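You operate a simulated robot arm through the tools that you are given. There is no shell and no other tool.

You are at the controls of a simulated robot arm. One attempt, no reset.

JOB
Shut down the leak tester: blue valve open, pressure zero, switch off, lid on.

Only the result counts: the job must be done as asked and must still hold three seconds after the hand-in. Knocking over, shifting, dropping, spilling or breaking anything else fails it. A push-on lid holds only when it is set on centred and level and pressed home; a screw cap is set on level and turned clockwise until tight.

ROBOT AND FRAMES
A 6-joint arm with a fingered hand, fixed in place. Base frame: the origin is at the foot of the arm, x ahead of it, y to its left, z up; the work surface is at about z = 860. Readings come in mm, degrees, newtons and seconds.
With the tool pointing down near the work surface it reaches from about 460 to 940 mm from the base axis. Its first joint turns from -166.0 to 166.0 degrees. Payload 5 kg.
Tool frame: the origin (TCP) lies between the finger pads and is the grasp point; the fingertips stand 43 mm ahead of it; z points along the fingers, y is the line along which they close. The gripper opens to 144 mm. The gripper's body begins 50 mm behind the TCP. The gripper is a hand of 5 fingers: y runs from the thumb to the fingers, the wrist lies at [-21, -133, -233] in the tool frame, and closing takes about 1.5 s.
Orientation is that of the tool frame in the base frame, as a unit quaternion [x, y, z, w]. With the fingers straight down and the wrist toward the robot, the tool's x, y and z point along [0, 1, 0], [1, 0, 0] and [0, 0, -1] of the base frame.

CONTROLS
- The arm moves only by the tool jog_arm. Its argument "motion" is a list of rows, each a list of 3 entries, a list of its own where there are three numbers: the shift along the tool's x, y, z in units of 40 mm (1.0 is 40 mm), then the turn, a rotation vector about the tool's x, y, z in units of 6 degrees (1.0 is 6 degrees), then the gripper command, from -1 (shut) to 1 (fully open), values between in proportion. In form: [[[x, y, z], [wx, wy, wz], hand], ...]. A call has 1 to 20 rows; each row shifts and turns the commanded pose from where the row before left it, along the tool's axes as they then stand. A call with a number of a shift or a turn outside -1 to 1 is refused whole. Each row takes 0.2 s and may step no farther than 50 mm and 8.6 degrees from the row before; otherwise, or with a gripper value out of range, the whole call is refused. Where a pose cannot be reached the arm comes as near as it can. A force on the tool above 40 N (or 10 N above the force at the start of the call, whichever is more), or a blocked arm, ends the call early, and 0.2 s more pass. The fingers move at their own pace (about 72 mm/s each) and stop on an object; they squeeze with about 23 N. The grip force told is the motor's: it shows also when the fingers shut on nothing. Time passes only in rows, and 0.2 s behind the last, so rows that do not move let the fingers close. It gives the time, the measured TCP pose, the force on the tool (base axes), the opening and the grip force at its end, in the units of the frame above (readings bear some noise), with the torque about the TCP (base axes, N m) and any sound that the robot's microphone picked up.
- Cameras (640 x 400 px; columns grow to the right, rows downward): "scene" is fixed at [402, 499.1, 1619.3]; the picture's right is [-0.93, -0.36, 0.00], its down [-0.30, 0.77, -0.57] and it looks along [0.21, -0.53, -0.82] (base axes); focal length 300 px, centre (320, 200). "wrist" rides on the gripper at [86, -108, -168] in the tool frame; the picture's right is [-0.80, 0.28, -0.53], its down [-0.54, -0.73, 0.42] and it looks along [-0.27, 0.63, 0.73] (tool axes); focal length 275 px, centre (320, 200). There is no depth. A picture from a camera that has moved, and an enlarged one, comes with that camera's place and axes in the base frame and with its lens.
- capture(camera): a new picture of that camera. The clock stands still meanwhile.
- raise_lower(by): slides the trunk up (or, below 0, down) by that many mm; the arm rides with it, the base frame stays. It gives what a move gives, with no picture.
- grasp_type(shape): the hand has 5 fingers and takes this shape, open, in about a second: jaw (thumb against the fingers, like two jaws); tri (thumb and two fingers); tip (a fingertip pinch); poke (one finger out to press); point (the index stretched); flat (the hand flat); cup (the hand cupped); fist (a fist). The gripper value then closes the fingers along that shape, each until it touches; the sizes above hold for jaw. It gives what a move gives, with no picture.
- inspect(camera, box): a new picture of the part [left, top, right, bottom] of that camera's present view, enlarged. The clock stands still meanwhile.
- close_job(): hands the job in; it is judged then, once.

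Nothing tells you positions but the pictures and the camera data. Unless the task says otherwise, let go and move clear before handing in.

The tools are called after "Request:" as name(argument=value, ...) on one line, values as JSON. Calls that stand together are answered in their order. jog_arm: Moves the arm, as the interface text tells. Its arguments: {"type":"object","properties":{"motion":{"type":"array","items":{"type":"array"}}},"required":["motion"]} The other tools are called the same way: raise_lower (by) slides the trunk up or down; grasp_type (shape) gives the hand a shape; capture (camera) takes a picture; inspect (camera, box) takes an enlarged picture of a part of a camera's view; close_job () hands the job in.

At the start:

```text
time_s: 0.0
tcp_pos: [417.6, 35.8, 1271.7]
tcp_rot: [0.707, 0.707, 0.0, 0.001]
contact_force: [0.4, -0.2, -0.1]
torque: [-0.02, -0.02, -0.01]
gripper_width: 143.8
grip_force: 0.1
shape: jaw
trunk travel left (down, up): [-400.0, 190.0]
```

scene: 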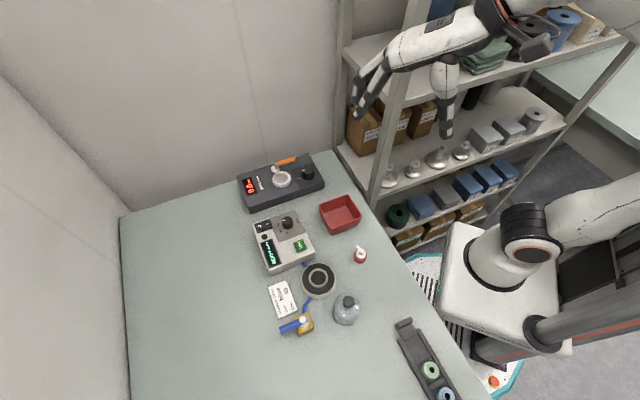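
wrist: 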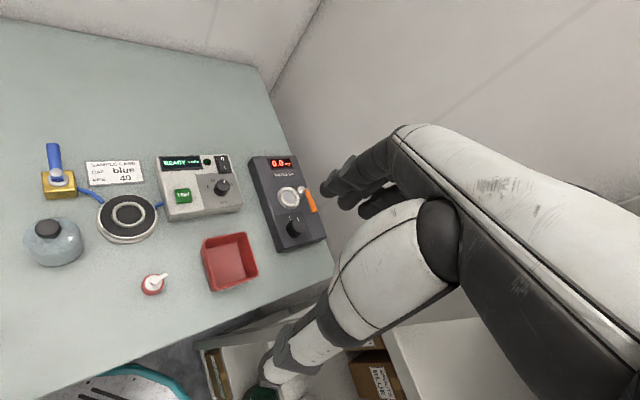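

I see a bench with a leak tester (grey box with knob, green button, switch), a round test chamber, a blue-handled valve, a balance, and some containers. I'll look closer before moving anything.

Request:
inspect(camera="scene", box=[220, 140, 380, 240])

Request:
inspect(camera="scene", box=[240, 240, 400, 340])

Request:
inspect(camera="scene", box=[360, 300, 520, 400])

Request:
inspect(camera="wrist", box=[20, 120, 180, 280])

Request:
inspect(camera="wrist", box=[140, 130, 340, 255])

```text
4.00 times, centred on (300, 190) of scene
camera zoom: at [402.0, 499.1, 1619.3], right [-0.93, -0.36, 0.0], down [-0.3, 0.77, -0.57], along [0.21, -0.53, -0.82], focal length 1201 px, centre (400, 240)
```

zoom: 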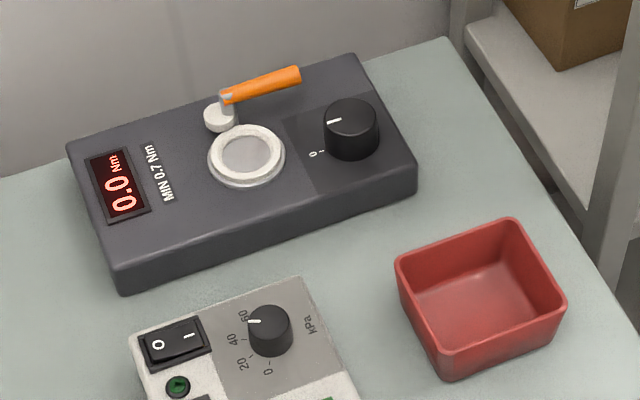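

```text
4.00 times, centred on (320, 290) of scene
camera zoom: at [402.0, 499.1, 1619.3], right [-0.93, -0.36, 0.0], down [-0.3, 0.77, -0.57], along [0.21, -0.53, -0.82], focal length 1201 px, centre (320, -160)
```

zoom: 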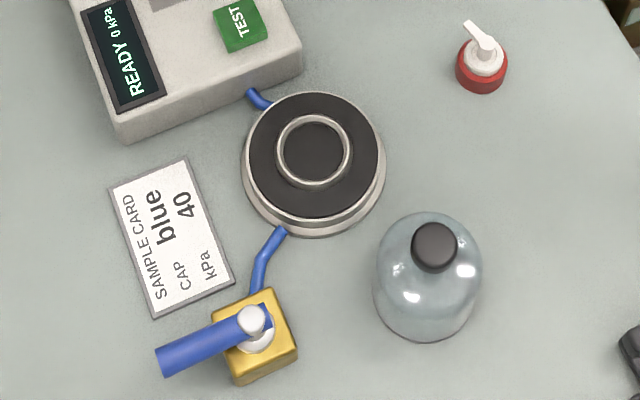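

```text
4.00 times, centred on (440, 350) of scene
camera zoom: at [402.0, 499.1, 1619.3], right [-0.93, -0.36, 0.0], down [-0.3, 0.77, -0.57], along [0.21, -0.53, -0.82], focal length 1201 px, centre (-160, -400)
```

zoom: 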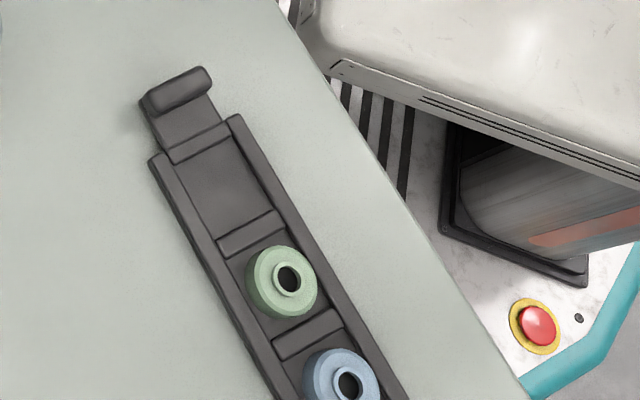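

```text
2.50 times, centred on (100, 200) of wrist
camera zoom: at [310.6, 121.2, 1440.0], right [0.28, -0.8, 0.53], down [-0.73, -0.54, -0.42], along [0.63, -0.27, -0.73], focal length 688 px, centre (870, 200)
```

zoom: 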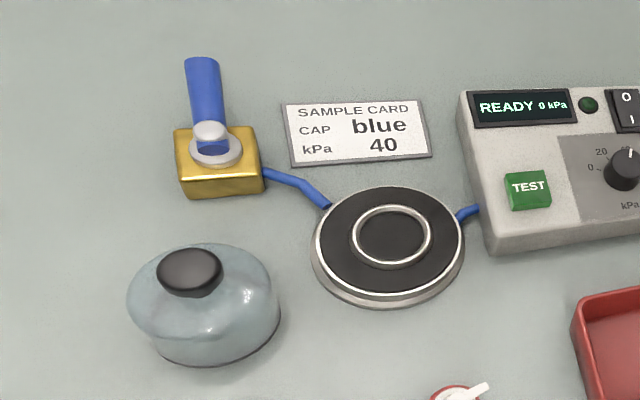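

```text
3.20 times, centred on (240, 192) of wrist
camera zoom: at [310.6, 121.2, 1440.0], right [0.28, -0.8, 0.53], down [-0.73, -0.54, -0.42], along [0.63, -0.27, -0.73], focal length 881 px, centre (576, 224)
```

zoom: 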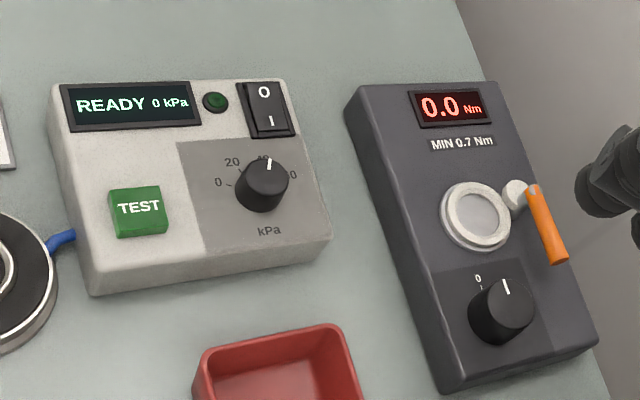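

The tester is the light-grey box (kPa knob near 40, O/I rocker), the glass bell with the black knob looks like the chamber lid, and the blue lever valve is crosswise to its pipe. I'll zoom in further on each part to measure them.

Request:
inspect(camera="scene", box=[250, 210, 314, 250])

Request:
inspect(camera="scene", box=[272, 305, 320, 335])

Request:
inspect(camera="scene", box=[298, 258, 378, 308])

Request:
inspect(camera="scene", box=[318, 285, 382, 325])

Request:
inspect(camera="wrist", box=[30, 135, 110, 205])

Request:
inspect(camera="wrist", box=[150, 145, 246, 225])

Request:
inspect(camera="wrist", box=[10, 205, 90, 275])

```text
10.00 times, centred on (282, 230) of scene
camera zoom: at [402.0, 499.1, 1619.3], right [-0.93, -0.36, 0.0], down [-0.3, 0.77, -0.57], along [0.21, -0.53, -0.82], focal length 3004 px, centre (700, -100)
```

zoom: 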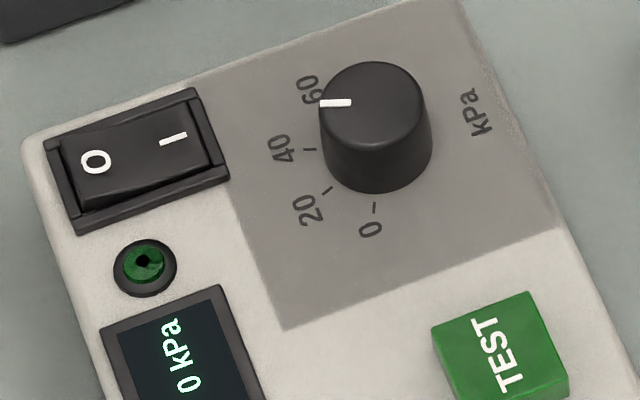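

```text
13.33 times, centred on (296, 320) of scene
camera zoom: at [402.0, 499.1, 1619.3], right [-0.93, -0.36, 0.0], down [-0.3, 0.77, -0.57], along [0.21, -0.53, -0.82], focal length 4005 px, centre (640, -1400)
```

zoom: 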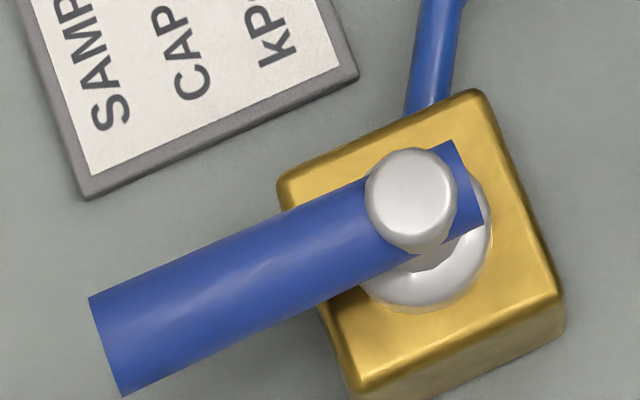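

```text
8.00 times, centred on (338, 283) of scene
camera zoom: at [402.0, 499.1, 1619.3], right [-0.93, -0.36, 0.0], down [-0.3, 0.77, -0.57], along [0.21, -0.53, -0.82], focal length 2403 px, centre (176, -464)
```

zoom: 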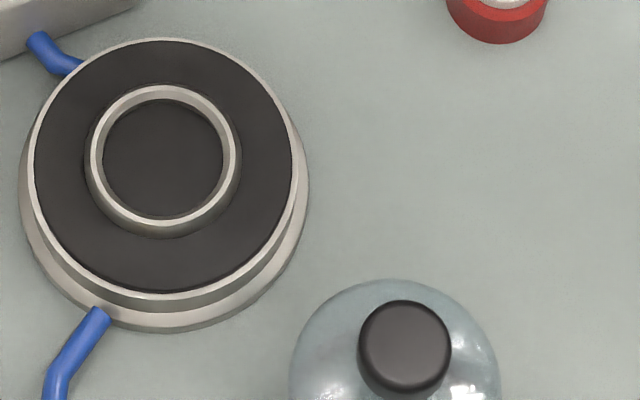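

```text
10.00 times, centred on (350, 305) of scene
camera zoom: at [402.0, 499.1, 1619.3], right [-0.93, -0.36, 0.0], down [-0.3, 0.77, -0.57], along [0.21, -0.53, -0.82], focal length 3004 px, centre (20, -850)
```

zoom: 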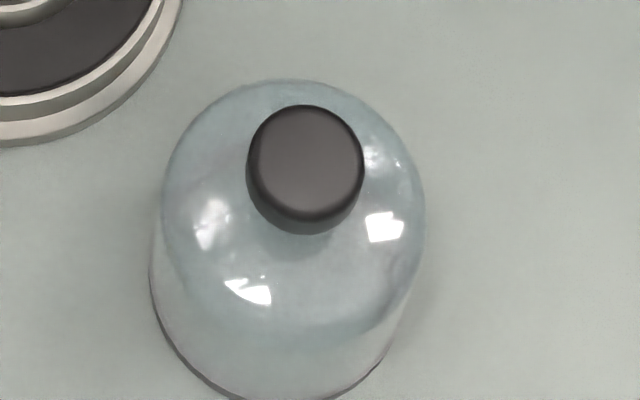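

```text
5.71 times, centred on (70, 170) of wrist
camera zoom: at [310.6, 121.2, 1440.0], right [0.28, -0.8, 0.53], down [-0.73, -0.54, -0.42], along [0.63, -0.27, -0.73], focal length 1573 px, centre (1749, 371)
```

zoom: 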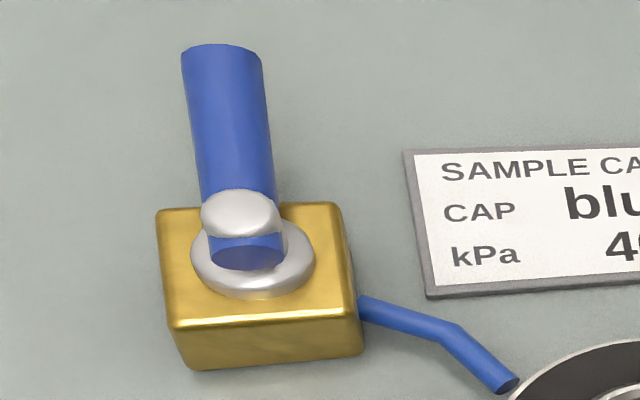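

```text
5.00 times, centred on (198, 185) of wrist
camera zoom: at [310.6, 121.2, 1440.0], right [0.28, -0.8, 0.53], down [-0.73, -0.54, -0.42], along [0.63, -0.27, -0.73], focal length 1376 px, centre (930, 275)
```

zoom: 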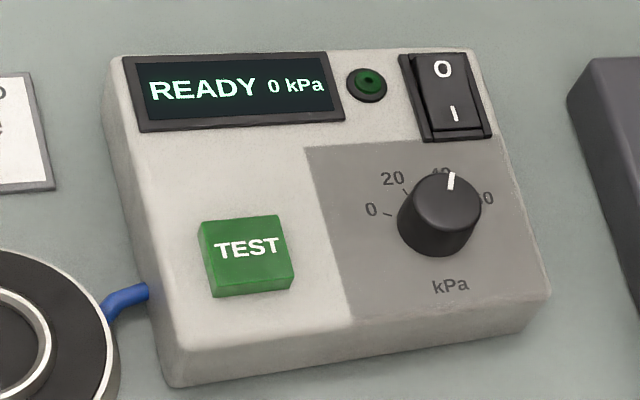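

```text
5.71 times, centred on (50, 240) of wrist
camera zoom: at [310.6, 121.2, 1440.0], right [0.28, -0.8, 0.53], down [-0.73, -0.54, -0.42], along [0.63, -0.27, -0.73], focal length 1573 px, centre (1863, -29)
```

zoom: 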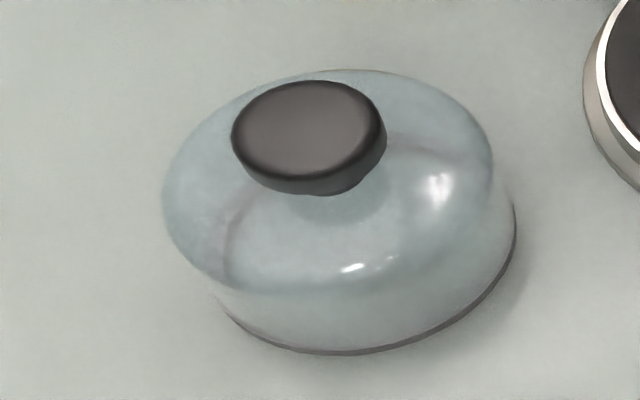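

The bell has a dark sealing rim and a knob of about 26 mm, so it's the lid. Next I'll look at the hand itself to understand its finger geometry.

Request:
inspect(camera="scene", box=[330, 0, 570, 150])

Request:
capture(camera="wrist")

```text
2.67 times, centred on (450, 75) of scene
camera zoom: at [402.0, 499.1, 1619.3], right [-0.93, -0.36, 0.0], down [-0.3, 0.77, -0.57], along [0.21, -0.53, -0.82], focal length 801 px, centre (-27, 533)
```

zoom: 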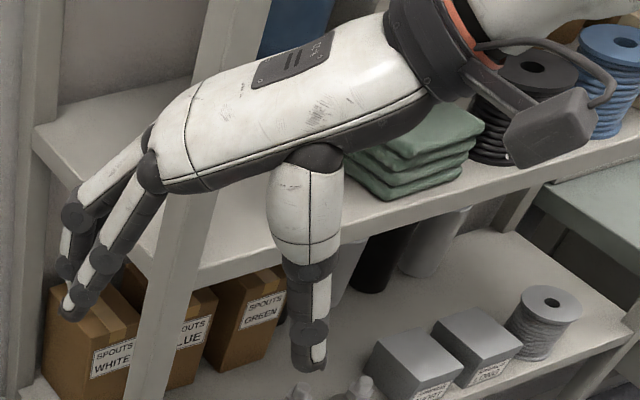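

```text
taken
camera wrist: at [310.6, 121.2, 1440.0], right [0.28, -0.8, 0.53], down [-0.73, -0.54, -0.42], along [0.63, -0.27, -0.73], focal length 275 px, centre (320, 200)
```

wrist: 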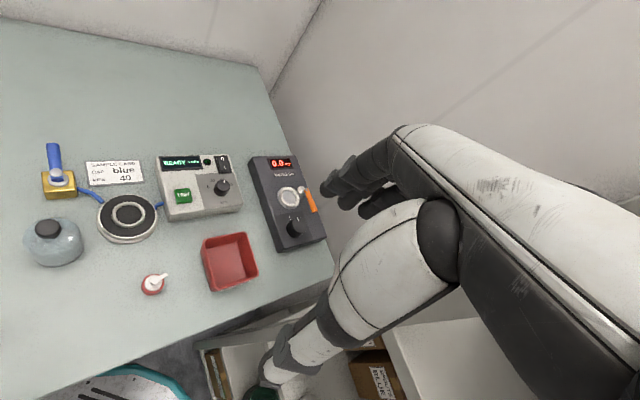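

The hand is high and clear, so I'll try the poke shape here and see what it looks like before going near anything.

Request:
grasp_type(shape="poke")

Request:
inspect(camera="scene", box=[330, 0, 570, 150])

Request:
capture(camera="wrist")

```text
time_s: 0.9
tcp_pos: [418.4, 35.8, 1272.8]
tcp_rot: [0.707, 0.708, 0.001, 0.0]
contact_force: [0.8, 0.6, 0.5]
torque: [-0.04, 0.0, 0.0]
gripper_width: 0.0
grip_force: 0.1
shape: poke
trunk travel left (down, up): [-400.0, 190.0]
```

```text
2.67 times, centred on (450, 75) of scene
camera zoom: at [402.0, 499.1, 1619.3], right [-0.93, -0.36, 0.0], down [-0.3, 0.77, -0.57], along [0.21, -0.53, -0.82], focal length 801 px, centre (-27, 533)
```

zoom: 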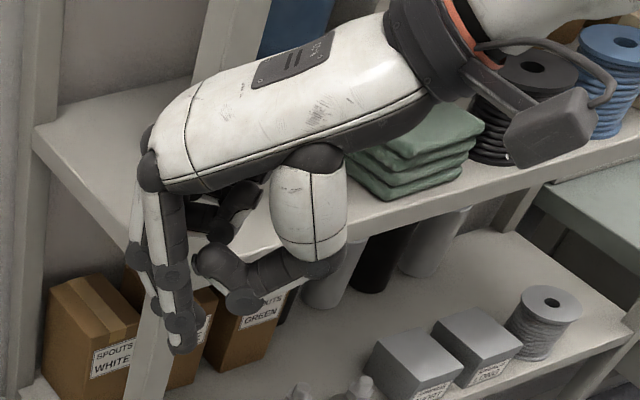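

```text
taken
camera wrist: at [310.5, 121.2, 1440.0], right [0.28, -0.8, 0.53], down [-0.73, -0.54, -0.42], along [0.63, -0.27, -0.73], focal length 275 px, centre (320, 200)
```

wrist: 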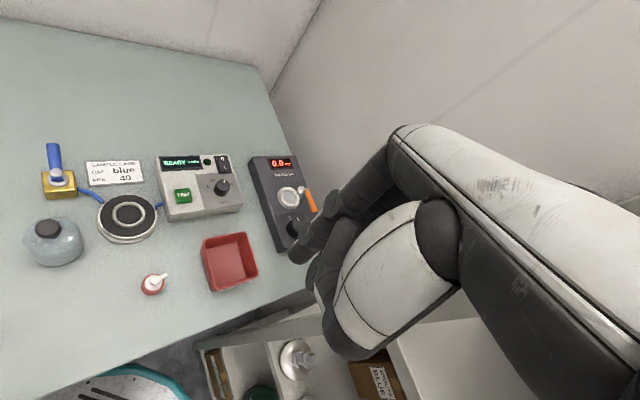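

In poke shape the index tip sits about 45 mm ahead of the TCP. I'll move above the valve area, well clear of everything, and look with the wrist camera.

Request:
jog_arm(motion=[[[0.78, 0.171, 0.4], [0, 0, 0], 1], [[0.78, 0.171, 0.4], [0, 0, 0], 1], [[0.78, 0.171, 0.4], [0, 0, 0], 1], [[0.78, 0.171, 0.4], [0, 0, 0], 1], [[0.78, 0.171, 0.4], [0, 0, 0], 1], [[0.78, 0.171, 0.4], [0, 0, 0], 1], [[0.78, 0.171, 0.4], [0, 0, 0], 1], [[0.78, 0.171, 0.4], [0, 0, 0], 1], [[0.78, 0.171, 0.4], [0, 0, 0], 1], [[0.78, 0.171, 0.4], [0, 0, 0], 1], [[0.78, 0.171, 0.4], [0, 0, 0], 1], [[0.78, 0.171, 0.4], [0, 0, 0], 1]])

Request:
capture(camera="wrist")

Request:
capture(camera="scene")

```text
time_s: 3.5
tcp_pos: [498.8, 409.4, 1078.7]
tcp_rot: [0.708, 0.706, 0.0, 0.001]
contact_force: [0.0, -0.6, 0.3]
torque: [0.03, -0.02, 0.01]
gripper_width: 0.0
grip_force: 0.1
shape: poke
trunk travel left (down, up): [-400.0, 190.0]
```

```text
taken
camera wrist: at [391.4, 495.8, 1247.2], right [0.28, -0.8, 0.53], down [-0.73, -0.54, -0.42], along [0.63, -0.27, -0.73], focal length 275 px, centre (320, 200)
```

wrist: 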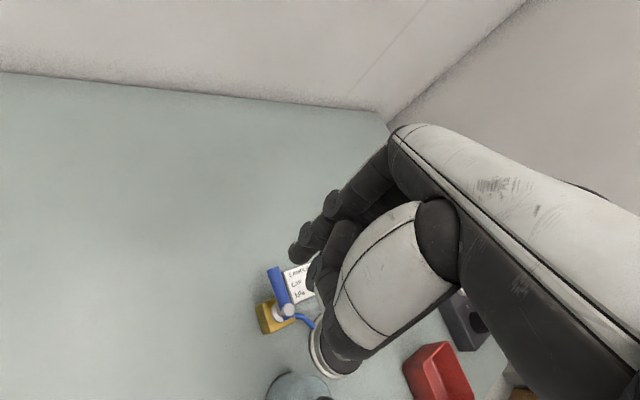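

```text
taken
```

scene: 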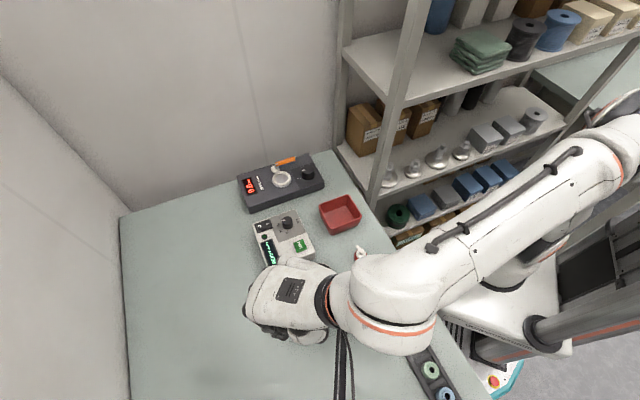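

The valve is now in the wrist camera's view beside the index finger. I'll zoom in on the lever and the fingertip.

Request:
inspect(camera="wrist", box=[230, 230, 350, 350])

Request:
inspect(camera="wrist", box=[260, 170, 360, 270])

Request:
inspect(camera="scene", box=[230, 240, 390, 360])

```text
3.33 times, centred on (290, 290) of wrist
camera zoom: at [391.4, 495.8, 1247.2], right [0.28, -0.8, 0.53], down [-0.73, -0.54, -0.42], along [0.63, -0.27, -0.73], focal length 918 px, centre (420, -100)
```

zoom: 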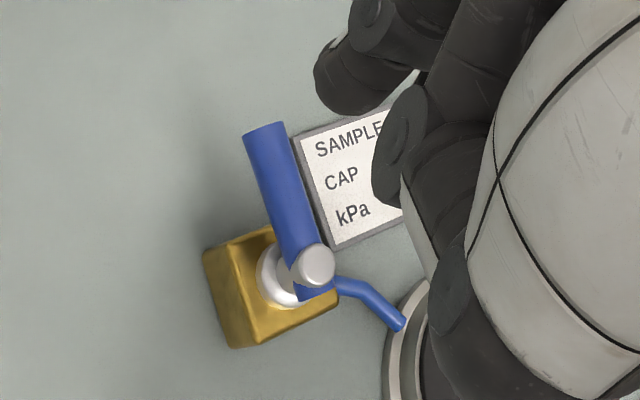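

```text
4.00 times, centred on (310, 220) of wrist
camera zoom: at [391.4, 495.8, 1247.2], right [0.28, -0.8, 0.53], down [-0.73, -0.54, -0.42], along [0.63, -0.27, -0.73], focal length 1101 px, centre (360, 120)
```

zoom: 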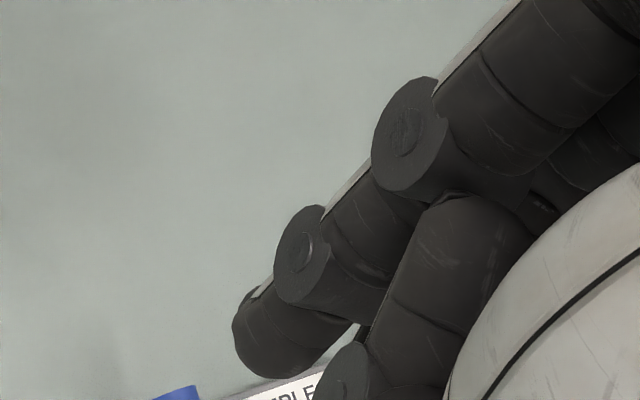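

```text
3.33 times, centred on (310, 300) of scene
camera zoom: at [402.0, 499.1, 1619.3], right [-0.93, -0.36, 0.0], down [-0.3, 0.77, -0.57], along [0.21, -0.53, -0.82], focal length 1001 px, centre (353, -133)
```

zoom: 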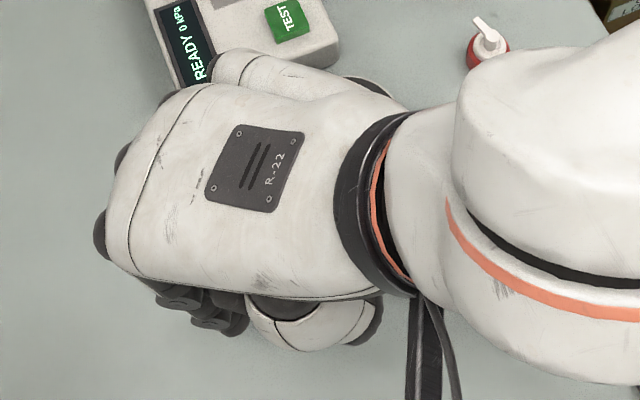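

The index tip is visible but the curled thumb hangs fairly low in poke. I'll look at the closed jaw and tip shapes up here to compare clearances.

Request:
inspect(camera="wrist", box=[240, 160, 480, 400])

Request:
grasp_type(shape="tip")

Request:
jog_arm(motion=[[[0, 0, 0], [0, 0, 0], -1], [[0, 0, 0], [0, 0, 0], -1], [[0, 0, 0], [0, 0, 0], -1], [[0, 0, 0], [0, 0, 0], -1], [[0, 0, 0], [0, 0, 0], -1], [[0, 0, 0], [0, 0, 0], -1], [[0, 0, 0], [0, 0, 0], -1]])

Request:
inspect(camera="wrist", box=[240, 160, 480, 400])

```text
1.67 times, centred on (360, 280) of wrist
camera zoom: at [391.4, 495.8, 1247.2], right [0.28, -0.8, 0.53], down [-0.73, -0.54, -0.42], along [0.63, -0.27, -0.73], focal length 459 px, centre (253, 67)
```

zoom: 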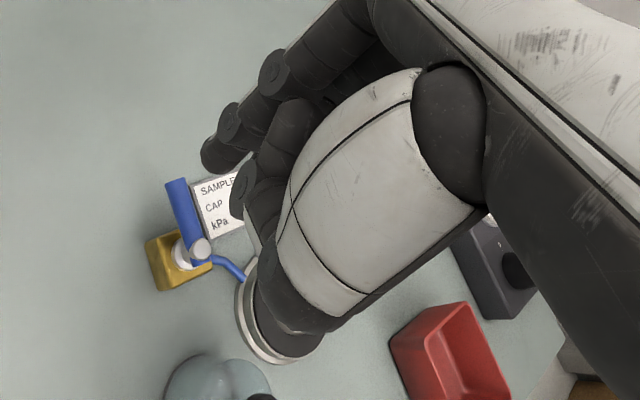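

```text
time_s: 4.4
tcp_pos: [498.2, 408.6, 1079.8]
tcp_rot: [0.707, 0.707, 0.0, 0.0]
contact_force: [-0.2, 0.2, 0.4]
torque: [-0.01, 0.01, -0.01]
gripper_width: 144.1
grip_force: 0.0
shape: tip
trunk travel left (down, up): [-400.0, 190.0]
```

```text
time_s: 6.0
tcp_pos: [498.0, 408.9, 1079.9]
tcp_rot: [0.707, 0.707, -0.001, 0.0]
contact_force: [-0.9, 0.1, 0.6]
torque: [0.01, 0.0, -0.05]
gripper_width: 0.0
grip_force: 22.8
shape: tip
trunk travel left (down, up): [-400.0, 190.0]
```

```text
1.67 times, centred on (360, 280) of wrist
camera zoom: at [391.0, 495.3, 1247.6], right [0.28, -0.8, 0.53], down [-0.73, -0.54, -0.42], along [0.63, -0.27, -0.73], focal length 459 px, centre (253, 67)
```

zoom: 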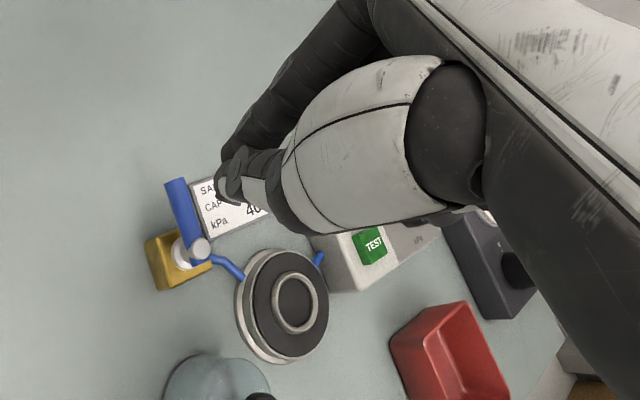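

The tip pinch gives a compact point with nothing else hanging low. I'll check its exact tip shape.

Request:
inspect(camera="wrist", box=[290, 200, 390, 280])

Request:
inspect(camera="scene", box=[230, 240, 390, 360])

```text
5.00 times, centred on (340, 240) of wrist
camera zoom: at [391.0, 495.3, 1247.6], right [0.28, -0.8, 0.53], down [-0.73, -0.54, -0.42], along [0.63, -0.27, -0.73], focal length 1376 px, centre (220, 0)
```

zoom: 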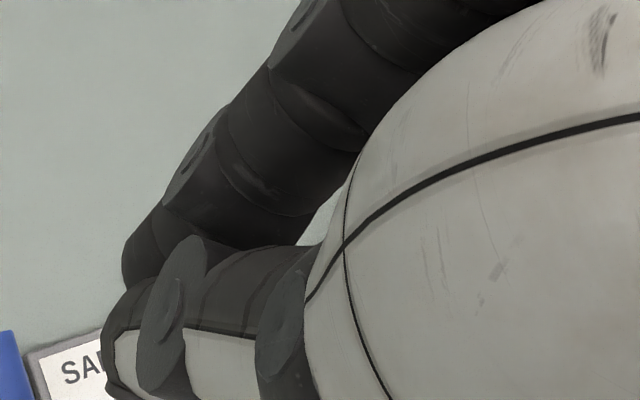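

```text
3.33 times, centred on (310, 300) of scene
camera zoom: at [402.0, 499.1, 1619.3], right [-0.93, -0.36, 0.0], down [-0.3, 0.77, -0.57], along [0.21, -0.53, -0.82], focal length 1001 px, centre (353, -133)
```

zoom: 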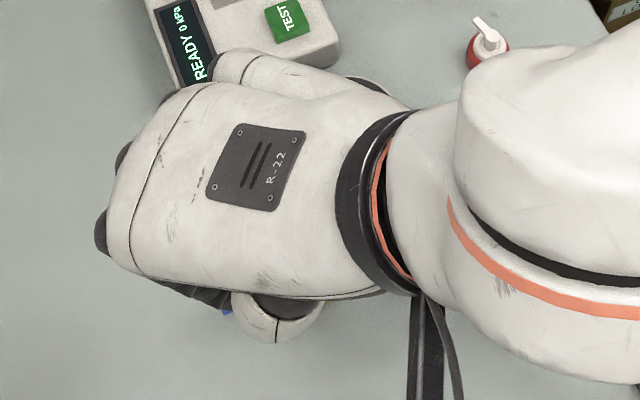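

The pinch curls a bit horizontally, so I'll look at the closed jaw shape for comparison while still high.

Request:
grasp_type(shape="jaw")

Request:
jog_arm(motion=[[[0, 0, 0], [0, 0, 0], -1], [[0, 0, 0], [0, 0, 0], -1], [[0, 0, 0], [0, 0, 0], -1], [[0, 0, 0], [0, 0, 0], -1], [[0, 0, 0], [0, 0, 0], -1], [[0, 0, 0], [0, 0, 0], -1], [[0, 0, 0], [0, 0, 0], -1]])

Request:
inspect(camera="wrist", box=[240, 160, 480, 310])

Request:
inspect(camera="wrist", box=[280, 200, 360, 260])

```text
time_s: 6.9
tcp_pos: [499.4, 410.1, 1080.1]
tcp_rot: [0.707, 0.707, 0.001, 0.0]
contact_force: [0.4, 0.8, 0.3]
torque: [0.01, 0.0, 0.01]
gripper_width: 143.8
grip_force: 0.0
shape: jaw
trunk travel left (down, up): [-400.0, 190.0]
```

```text
time_s: 8.5
tcp_pos: [497.9, 410.4, 1078.8]
tcp_rot: [0.707, 0.707, 0.0, 0.0]
contact_force: [0.2, -0.5, 0.2]
torque: [-0.02, -0.01, -0.02]
gripper_width: 0.0
grip_force: 22.9
shape: jaw
trunk travel left (down, up): [-400.0, 190.0]
```

```text
2.67 times, centred on (360, 235) of wrist
camera zoom: at [391.0, 495.3, 1247.6], right [0.28, -0.8, 0.53], down [-0.73, -0.54, -0.42], along [0.63, -0.27, -0.73], focal length 734 px, centre (213, 107)
```

zoom: 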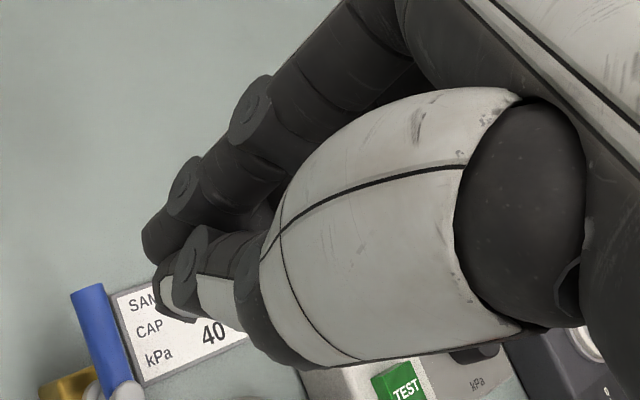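

```text
6.67 times, centred on (320, 230) of wrist
camera zoom: at [391.0, 495.3, 1247.6], right [0.28, -0.8, 0.53], down [-0.73, -0.54, -0.42], along [0.63, -0.27, -0.73], focal length 1835 px, centre (320, 0)
```

zoom: 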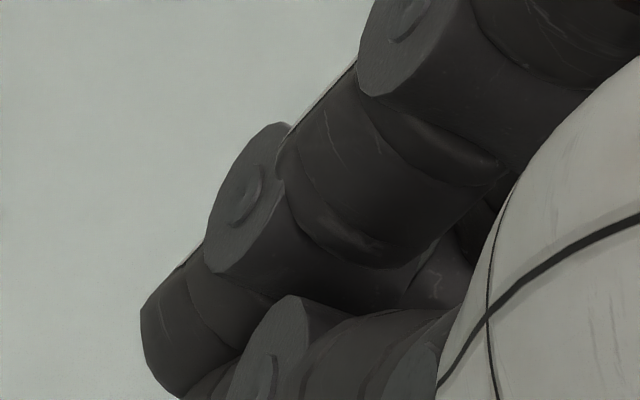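

In jaw the thumb and several fingers bunch together. I'll check the point and fist shapes too before choosing one for pushing the lever.

Request:
grasp_type(shape="point")

Request:
inspect(camera="wrist", box=[240, 160, 480, 400])

Request:
grasp_type(shape="fist")

Request:
inspect(camera="wrist", box=[240, 160, 480, 400])

```text
time_s: 9.4
tcp_pos: [497.9, 410.1, 1079.1]
tcp_rot: [0.707, 0.708, 0.0, 0.0]
contact_force: [0.0, -0.5, -0.2]
torque: [-0.02, 0.01, 0.0]
gripper_width: 0.1
grip_force: 0.0
shape: point
trunk travel left (down, up): [-400.0, 190.0]
```

```text
1.67 times, centred on (360, 280) of wrist
camera zoom: at [391.0, 495.3, 1247.6], right [0.28, -0.8, 0.53], down [-0.73, -0.54, -0.42], along [0.63, -0.27, -0.73], focal length 459 px, centre (253, 67)
```

zoom: 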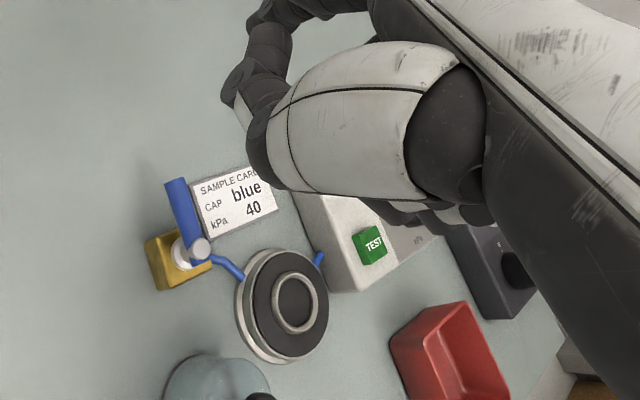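

```text
time_s: 10.3
tcp_pos: [499.0, 409.4, 1078.9]
tcp_rot: [0.707, 0.707, 0.0, 0.001]
contact_force: [-0.9, 0.1, 0.0]
torque: [0.0, 0.01, 0.04]
gripper_width: 0.0
grip_force: 0.0
shape: fist
trunk travel left (down, up): [-400.0, 190.0]
```

```text
1.67 times, centred on (360, 280) of wrist
camera zoom: at [391.0, 495.3, 1247.6], right [0.28, -0.8, 0.53], down [-0.73, -0.54, -0.42], along [0.63, -0.27, -0.73], focal length 459 px, centre (253, 67)
```

zoom: 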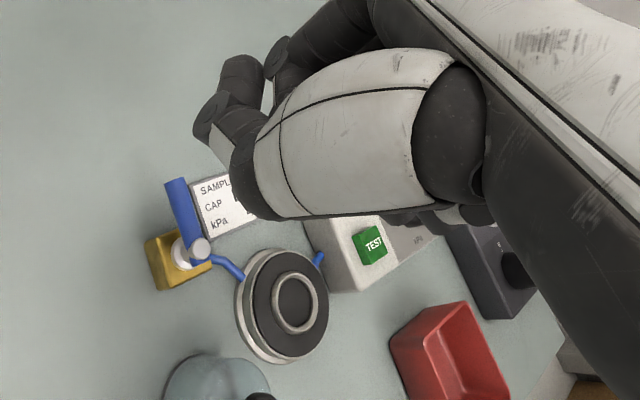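

Point stretches forward and fist curls up, so poke is the right shape for pushing the lever. I'll go back to poke and yaw the hand clockwise so its body stays off the valve while pushing.

Request:
grasp_type(shape="poke")

Request:
jog_arm(motion=[[[0, 0, 0], [0, 0, 1], 1], [[0, 0, 0], [0, 0, 1], 1], [[0, 0, 0], [0, 0, 1], 1], [[0, 0, 0], [0, 0, 1], 1], [[0, 0, 0], [0, 0, 1], 1], [[0, 0, 0], [0, 0, 1], 1], [[0, 0, 0], [0, 0, 1], 1], [[0, 0, 0], [0, 0, 1], 1], [[0, 0, 0], [0, 0, 1], 1], [[0, 0, 0], [0, 0, 1], 1]])

Request:
capture(camera="scene")

Request:
capture(camera="wrist")

```text
time_s: 11.2
tcp_pos: [498.7, 408.9, 1080.0]
tcp_rot: [0.707, 0.707, 0.0, 0.001]
contact_force: [0.0, 0.0, -0.3]
torque: [0.01, -0.01, 0.05]
gripper_width: 0.0
grip_force: 0.1
shape: poke
trunk travel left (down, up): [-400.0, 190.0]
```

```text
time_s: 13.4
tcp_pos: [499.3, 409.7, 1078.9]
tcp_rot: [0.966, 0.258, -0.001, 0.0]
contact_force: [0.7, 0.3, -0.3]
torque: [-0.04, 0.03, 0.01]
gripper_width: 0.0
grip_force: 0.1
shape: poke
trunk travel left (down, up): [-400.0, 190.0]
```

```text
taken
```

scene: 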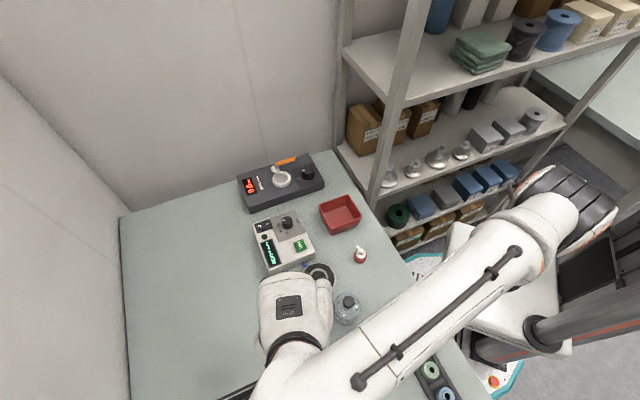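

```text
taken
camera wrist: at [521.4, 546.7, 1247.7], right [-0.55, -0.64, 0.53], down [-0.83, 0.36, -0.42], along [0.08, -0.68, -0.73], focal length 275 px, centre (320, 200)
```

wrist: 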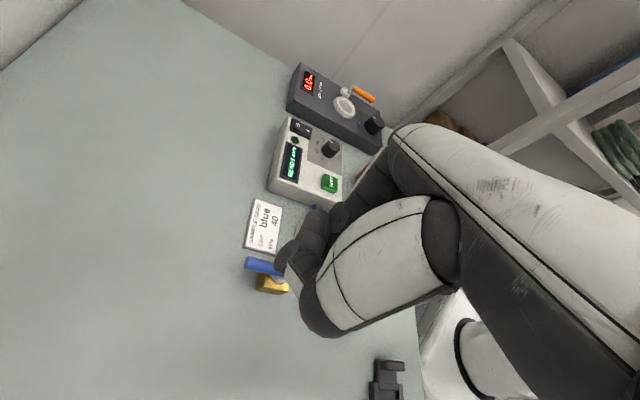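

The yaw works. I'll check the finger configuration and valve up close from this viewpoint.

Request:
inspect(camera="wrist", box=[220, 180, 380, 340])

Request:
inspect(camera="scene", box=[240, 240, 400, 360])

```text
2.50 times, centred on (300, 260) of wrist
camera zoom: at [521.4, 546.7, 1247.7], right [-0.55, -0.64, 0.53], down [-0.83, 0.36, -0.42], along [0.08, -0.68, -0.73], focal length 688 px, centre (370, 50)
```

zoom: 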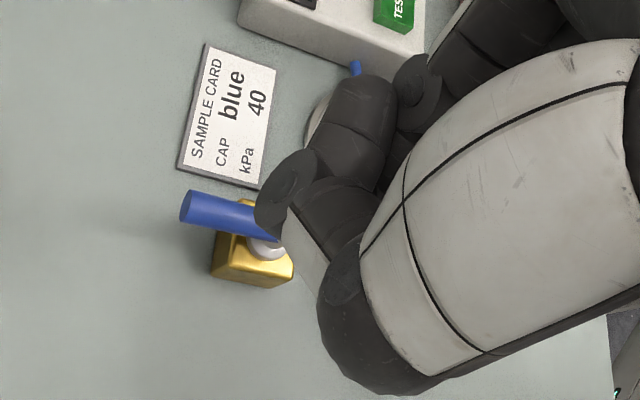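

```text
3.33 times, centred on (320, 300) of scene
camera zoom: at [402.0, 499.1, 1619.3], right [-0.93, -0.36, 0.0], down [-0.3, 0.77, -0.57], along [0.21, -0.53, -0.82], focal length 1001 px, centre (320, -133)
```

zoom: 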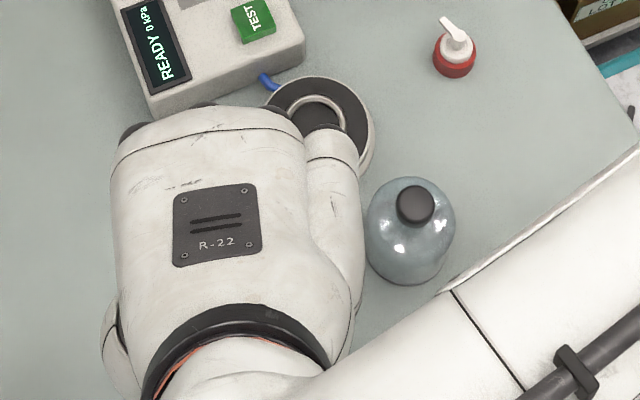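

The index looks trapped behind the thumb after the fist shape. I'll open to jaw first and then go to poke again.

Request:
grasp_type(shape="jaw")

Request:
grasp_type(shape="poke")

Request:
inspect(camera="wrist", box=[220, 180, 380, 340])

Request:
inspect(camera="wrist", box=[200, 220, 360, 380])

```text
time_s: 14.3
tcp_pos: [499.8, 409.2, 1080.5]
tcp_rot: [0.966, 0.259, 0.0, 0.0]
contact_force: [0.3, -0.1, -0.3]
torque: [0.01, 0.01, 0.02]
gripper_width: 144.0
grip_force: 0.0
shape: jaw
trunk travel left (down, up): [-400.0, 190.0]
```

```text
time_s: 15.2
tcp_pos: [499.5, 409.4, 1079.4]
tcp_rot: [0.966, 0.259, 0.0, 0.0]
contact_force: [0.6, 0.7, 0.1]
torque: [-0.02, -0.02, -0.01]
gripper_width: 0.1
grip_force: 0.1
shape: poke
trunk travel left (down, up): [-400.0, 190.0]
```

```text
2.50 times, centred on (300, 260) of wrist
camera zoom: at [520.9, 546.6, 1248.0], right [-0.55, -0.64, 0.53], down [-0.83, 0.36, -0.42], along [0.08, -0.68, -0.73], focal length 688 px, centre (370, 50)
```

zoom: 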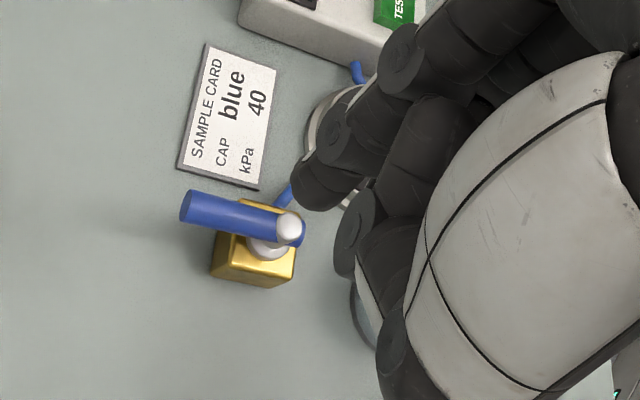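

```text
2.50 times, centred on (280, 300) of wrist
camera zoom: at [520.9, 546.6, 1248.0], right [-0.55, -0.64, 0.53], down [-0.83, 0.36, -0.42], along [0.08, -0.68, -0.73], focal length 688 px, centre (420, -50)
```

zoom: 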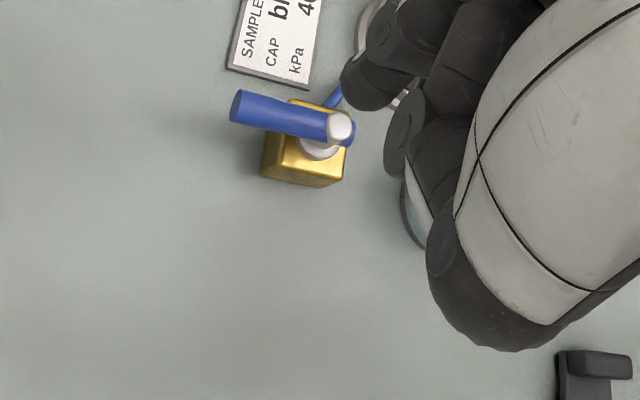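

The index is now out properly. I'll yaw a bit more, shift to the far side of the lever and come down part of the way, then check clearance.

Request:
jog_arm(motion=[[[0, 0, 0], [0, 0, 1], 1], [[0, 0, 0], [0, 0, 1], 1], [[0, 0, 0], [0, 0, 1], 1], [[-0.06, -0.26, 0], [0, 0, 0], 1], [[0, 0, 0.62], [0, 0, 0], 1], [[0, 0, 0.62], [0, 0, 0], 1], [[0, 0, 0.62], [0, 0, 0], 1], [[0, 0, 0.62], [0, 0, 0], 1], [[0, 0, 0], [0, 0, 0], 1]])

Request:
inspect(camera="wrist", box=[200, 200, 360, 360])

Request:
capture(camera="scene")

```text
time_s: 17.2
tcp_pos: [494.6, 415.1, 976.0]
tcp_rot: [0.995, 0.104, -0.001, -0.001]
contact_force: [0.3, -0.2, 0.3]
torque: [0.03, 0.03, 0.0]
gripper_width: 0.0
grip_force: 0.1
shape: poke
out of reach, approached as far as the arm can: row 4
trunk travel left (down, up): [-400.0, 190.0]
```

```text
2.50 times, centred on (280, 280) of wrist
camera zoom: at [557.2, 539.3, 1144.7], right [-0.72, -0.44, 0.53], down [-0.68, 0.6, -0.42], along [-0.13, -0.67, -0.73], focal length 688 px, centre (420, 0)
```

zoom: 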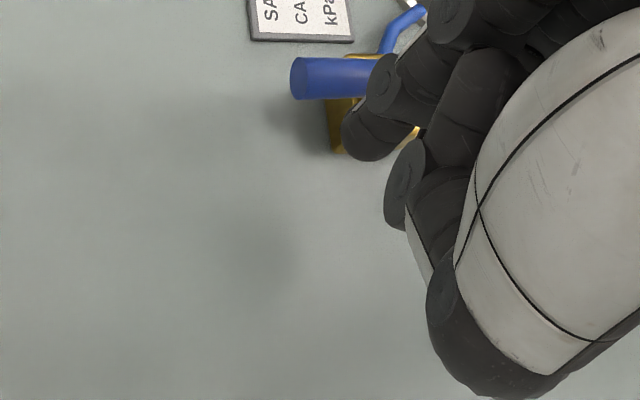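

```text
taken
```

scene: 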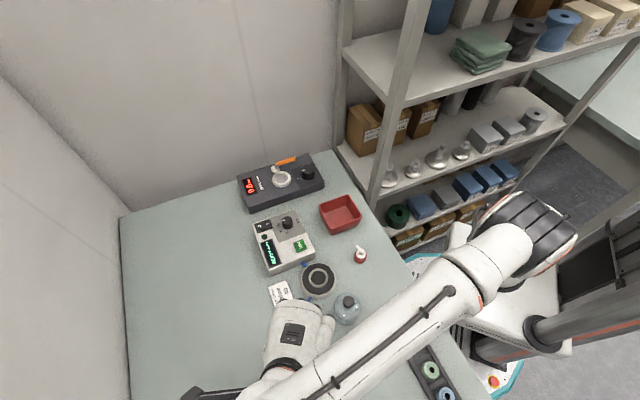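

The fingertip is beside the lever's far side with about 13 mm to spare. I'll come down to lever height.

Request:
jog_arm(motion=[[[0, 0, 0.3], [0, 0, 0], 1], [[0, 0, 0.3], [0, 0, 0], 1], [[0, 0, 0.3], [0, 0, 0], 1], [[0, 0, 0], [0, 0, 0], 1]])

Request:
inspect(camera="wrist", box=[200, 200, 360, 360])

```text
time_s: 18.2
tcp_pos: [493.6, 415.7, 941.2]
tcp_rot: [0.995, 0.104, -0.001, 0.0]
contact_force: [-0.6, -0.2, 0.4]
torque: [0.01, -0.03, -0.02]
gripper_width: 0.1
grip_force: 0.2
shape: poke
trunk travel left (down, up): [-400.0, 190.0]
```

```text
2.50 times, centred on (280, 280) of wrist
camera zoom: at [557.1, 539.5, 1109.2], right [-0.72, -0.44, 0.53], down [-0.68, 0.6, -0.42], along [-0.13, -0.67, -0.73], focal length 688 px, centre (420, 0)
```

zoom: 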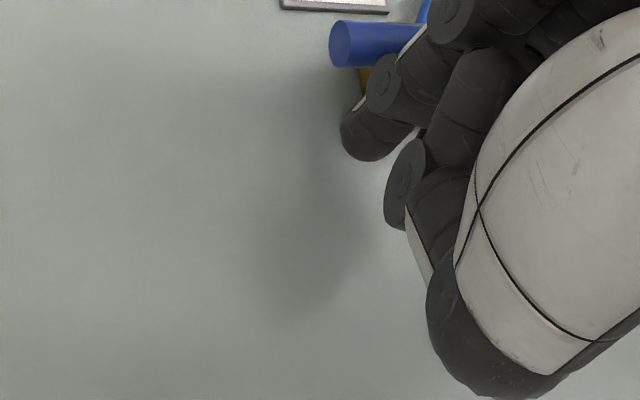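

I'm at lever height on its +y side. I'll drop a few mm more and start pushing gently clockwise, checking the force.

Request:
jog_arm(motion=[[[0, 0, 0.13], [0, 0, 0], 1], [[0.11, 0.16, 0], [0, 0, 0], 1], [[0.11, 0.16, 0], [0, 0, 0], 1], [[0, 0, 0], [0, 0, 0], 1]])

Request:
jog_arm(motion=[[[0.063, 0.057, 0], [0, 0, 0], 1], [[0.063, 0.057, 0], [0, 0, 0], 1], [[0.063, 0.057, 0], [0, 0, 0], 1], [[0, 0, 0], [0, 0, 0], 1]])

Request:
inspect(camera="wrist", box=[200, 180, 360, 340])

```text
time_s: 19.2
tcp_pos: [503.2, 404.9, 936.0]
tcp_rot: [0.995, 0.104, -0.001, 0.001]
contact_force: [-7.2, 6.7, 1.2]
torque: [0.1, 0.17, -0.03]
gripper_width: 0.3
grip_force: 0.1
shape: poke
trunk travel left (down, up): [-400.0, 190.0]
```

```text
time_s: 20.0
tcp_pos: [507.6, 404.3, 937.6]
tcp_rot: [0.995, 0.105, -0.004, -0.005]
contact_force: [-20.9, 19.8, 10.7]
torque: [0.37, 0.34, 0.15]
gripper_width: 0.1
grip_force: 0.1
shape: poke
trunk travel left (down, up): [-400.0, 190.0]
stopped in row 4: the force on the tool passed its limit at 41 N (the readings are from after the stop); the commanded pose is now the measured one
```

```text
2.50 times, centred on (280, 260) of wrist
camera zoom: at [571.1, 527.4, 1105.9], right [-0.72, -0.45, 0.54], down [-0.69, 0.6, -0.41], along [-0.14, -0.66, -0.74], focal length 688 px, centre (420, 50)
```

zoom: 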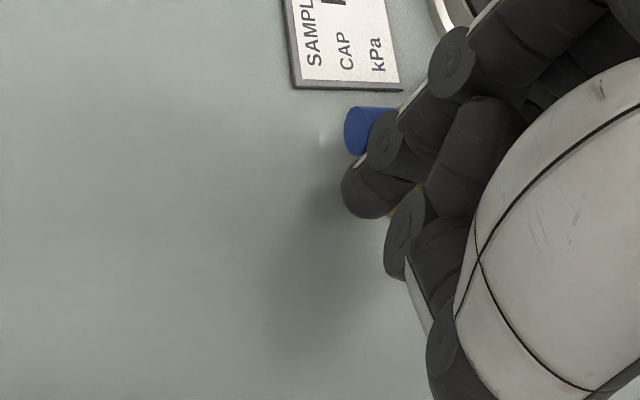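

The lever didn't turn: force climbed past 40 N with no travel, so clockwise looks like the stop. I'll back off, lift and check that nothing shifted.

Request:
jog_arm(motion=[[[-0.13, -0.2, 0], [0, 0, 0], 1], [[-0.13, -0.1, 0], [0, 0, 0], 1], [[0, 0, -0.6], [0, 0, 0], 1], [[0, 0, -0.8], [0, 0, 0], 1], [[0, 0, -0.8], [0, 0, 0], 1], [[0, 0, -0.8], [0, 0, 0], 1]])

Request:
inspect(camera="wrist", box=[200, 200, 360, 360])

Request:
inspect(camera="scene", box=[240, 240, 400, 360])

```text
time_s: 21.4
tcp_pos: [500.0, 410.7, 1056.0]
tcp_rot: [0.995, 0.104, -0.003, -0.001]
contact_force: [0.1, -0.5, 0.1]
torque: [-0.03, 0.01, 0.03]
gripper_width: 0.0
grip_force: 0.0
shape: poke
trunk travel left (down, up): [-400.0, 190.0]
```

```text
2.50 times, centred on (280, 280) of wrist
camera zoom: at [564.3, 533.3, 1223.6], right [-0.72, -0.44, 0.54], down [-0.68, 0.6, -0.42], along [-0.14, -0.67, -0.73], focal length 688 px, centre (420, 0)
```

zoom: 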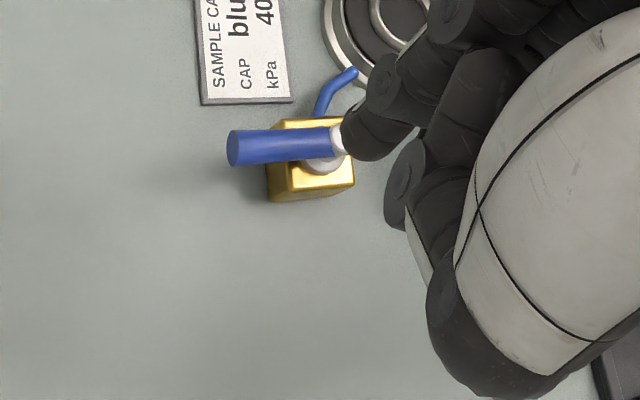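

```text
3.33 times, centred on (320, 300) of scene
camera zoom: at [402.0, 499.1, 1619.3], right [-0.93, -0.36, 0.0], down [-0.3, 0.77, -0.57], along [0.21, -0.53, -0.82], focal length 1001 px, centre (320, -133)
```

zoom: 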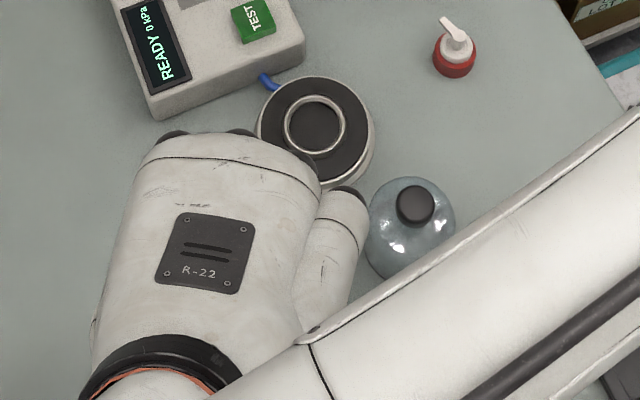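

Nothing moved, so the lever must open counter-clockwise. I'll switch to the two-finger tip shape, yaw so the fingers straddle the lever, and hover above it.

Request:
grasp_type(shape="tip")

Request:
jog_arm(motion=[[[0, 0, 0], [0, 0, -1], -0.17], [[0, 0, 0], [0, 0, -1], -0.17], [[0, 0, 0], [0, 0, -1], -0.17], [[0, 0, 0], [0, 0, -1], -0.17], [[0, 0, 0], [0, 0, -1], -0.17], [[0, 0, 0], [0, 0, -0.2], -0.17], [[0.1, 0.85, 0], [0, 0, 0], -0.17], [[0, 0, 0.6], [0, 0, 0], -0.17], [[0, 0, 0.6], [0, 0, 0], -0.17], [[0, 0, 0], [0, 0, 0], -0.17]])

Request:
inspect(camera="wrist", box=[220, 160, 400, 340])

Request:
inspect(camera="scene", box=[220, 220, 380, 340])

```text
time_s: 22.3
tcp_pos: [500.0, 409.5, 1055.1]
tcp_rot: [0.995, 0.103, -0.002, -0.002]
contact_force: [-0.5, -0.2, -0.5]
torque: [-0.02, 0.07, 0.01]
gripper_width: 144.0
grip_force: 0.1
shape: tip
trunk travel left (down, up): [-400.0, 190.0]
```

```text
time_s: 24.5
tcp_pos: [524.3, 388.2, 1006.8]
tcp_rot: [0.93, 0.368, -0.003, -0.003]
contact_force: [0.2, 0.5, 0.5]
torque: [0.0, 0.01, 0.02]
gripper_width: 60.3
grip_force: 0.1
shape: tip
trunk travel left (down, up): [-400.0, 190.0]
```

```text
2.22 times, centred on (310, 250) of wrist
camera zoom: at [516.3, 525.2, 1175.7], right [-0.38, -0.75, 0.53], down [-0.89, 0.16, -0.42], along [0.23, -0.64, -0.74], focal length 612 px, centre (342, 89)
```

zoom: 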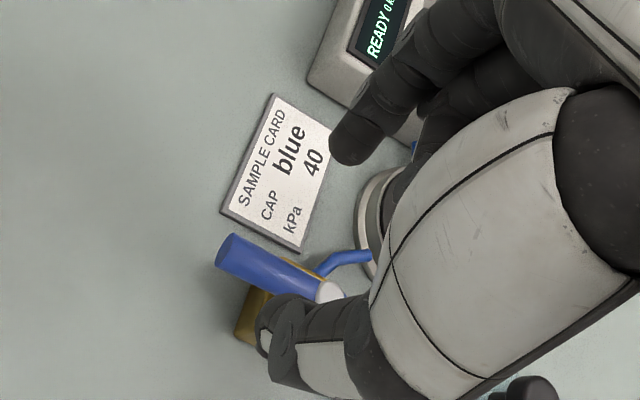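

```text
3.33 times, centred on (300, 280) of scene
camera zoom: at [402.0, 499.1, 1619.3], right [-0.93, -0.36, 0.0], down [-0.3, 0.77, -0.57], along [0.21, -0.53, -0.82], focal length 1001 px, centre (387, -67)
```

zoom: 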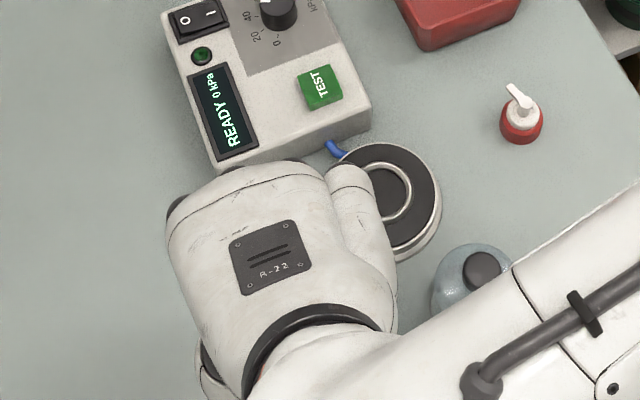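

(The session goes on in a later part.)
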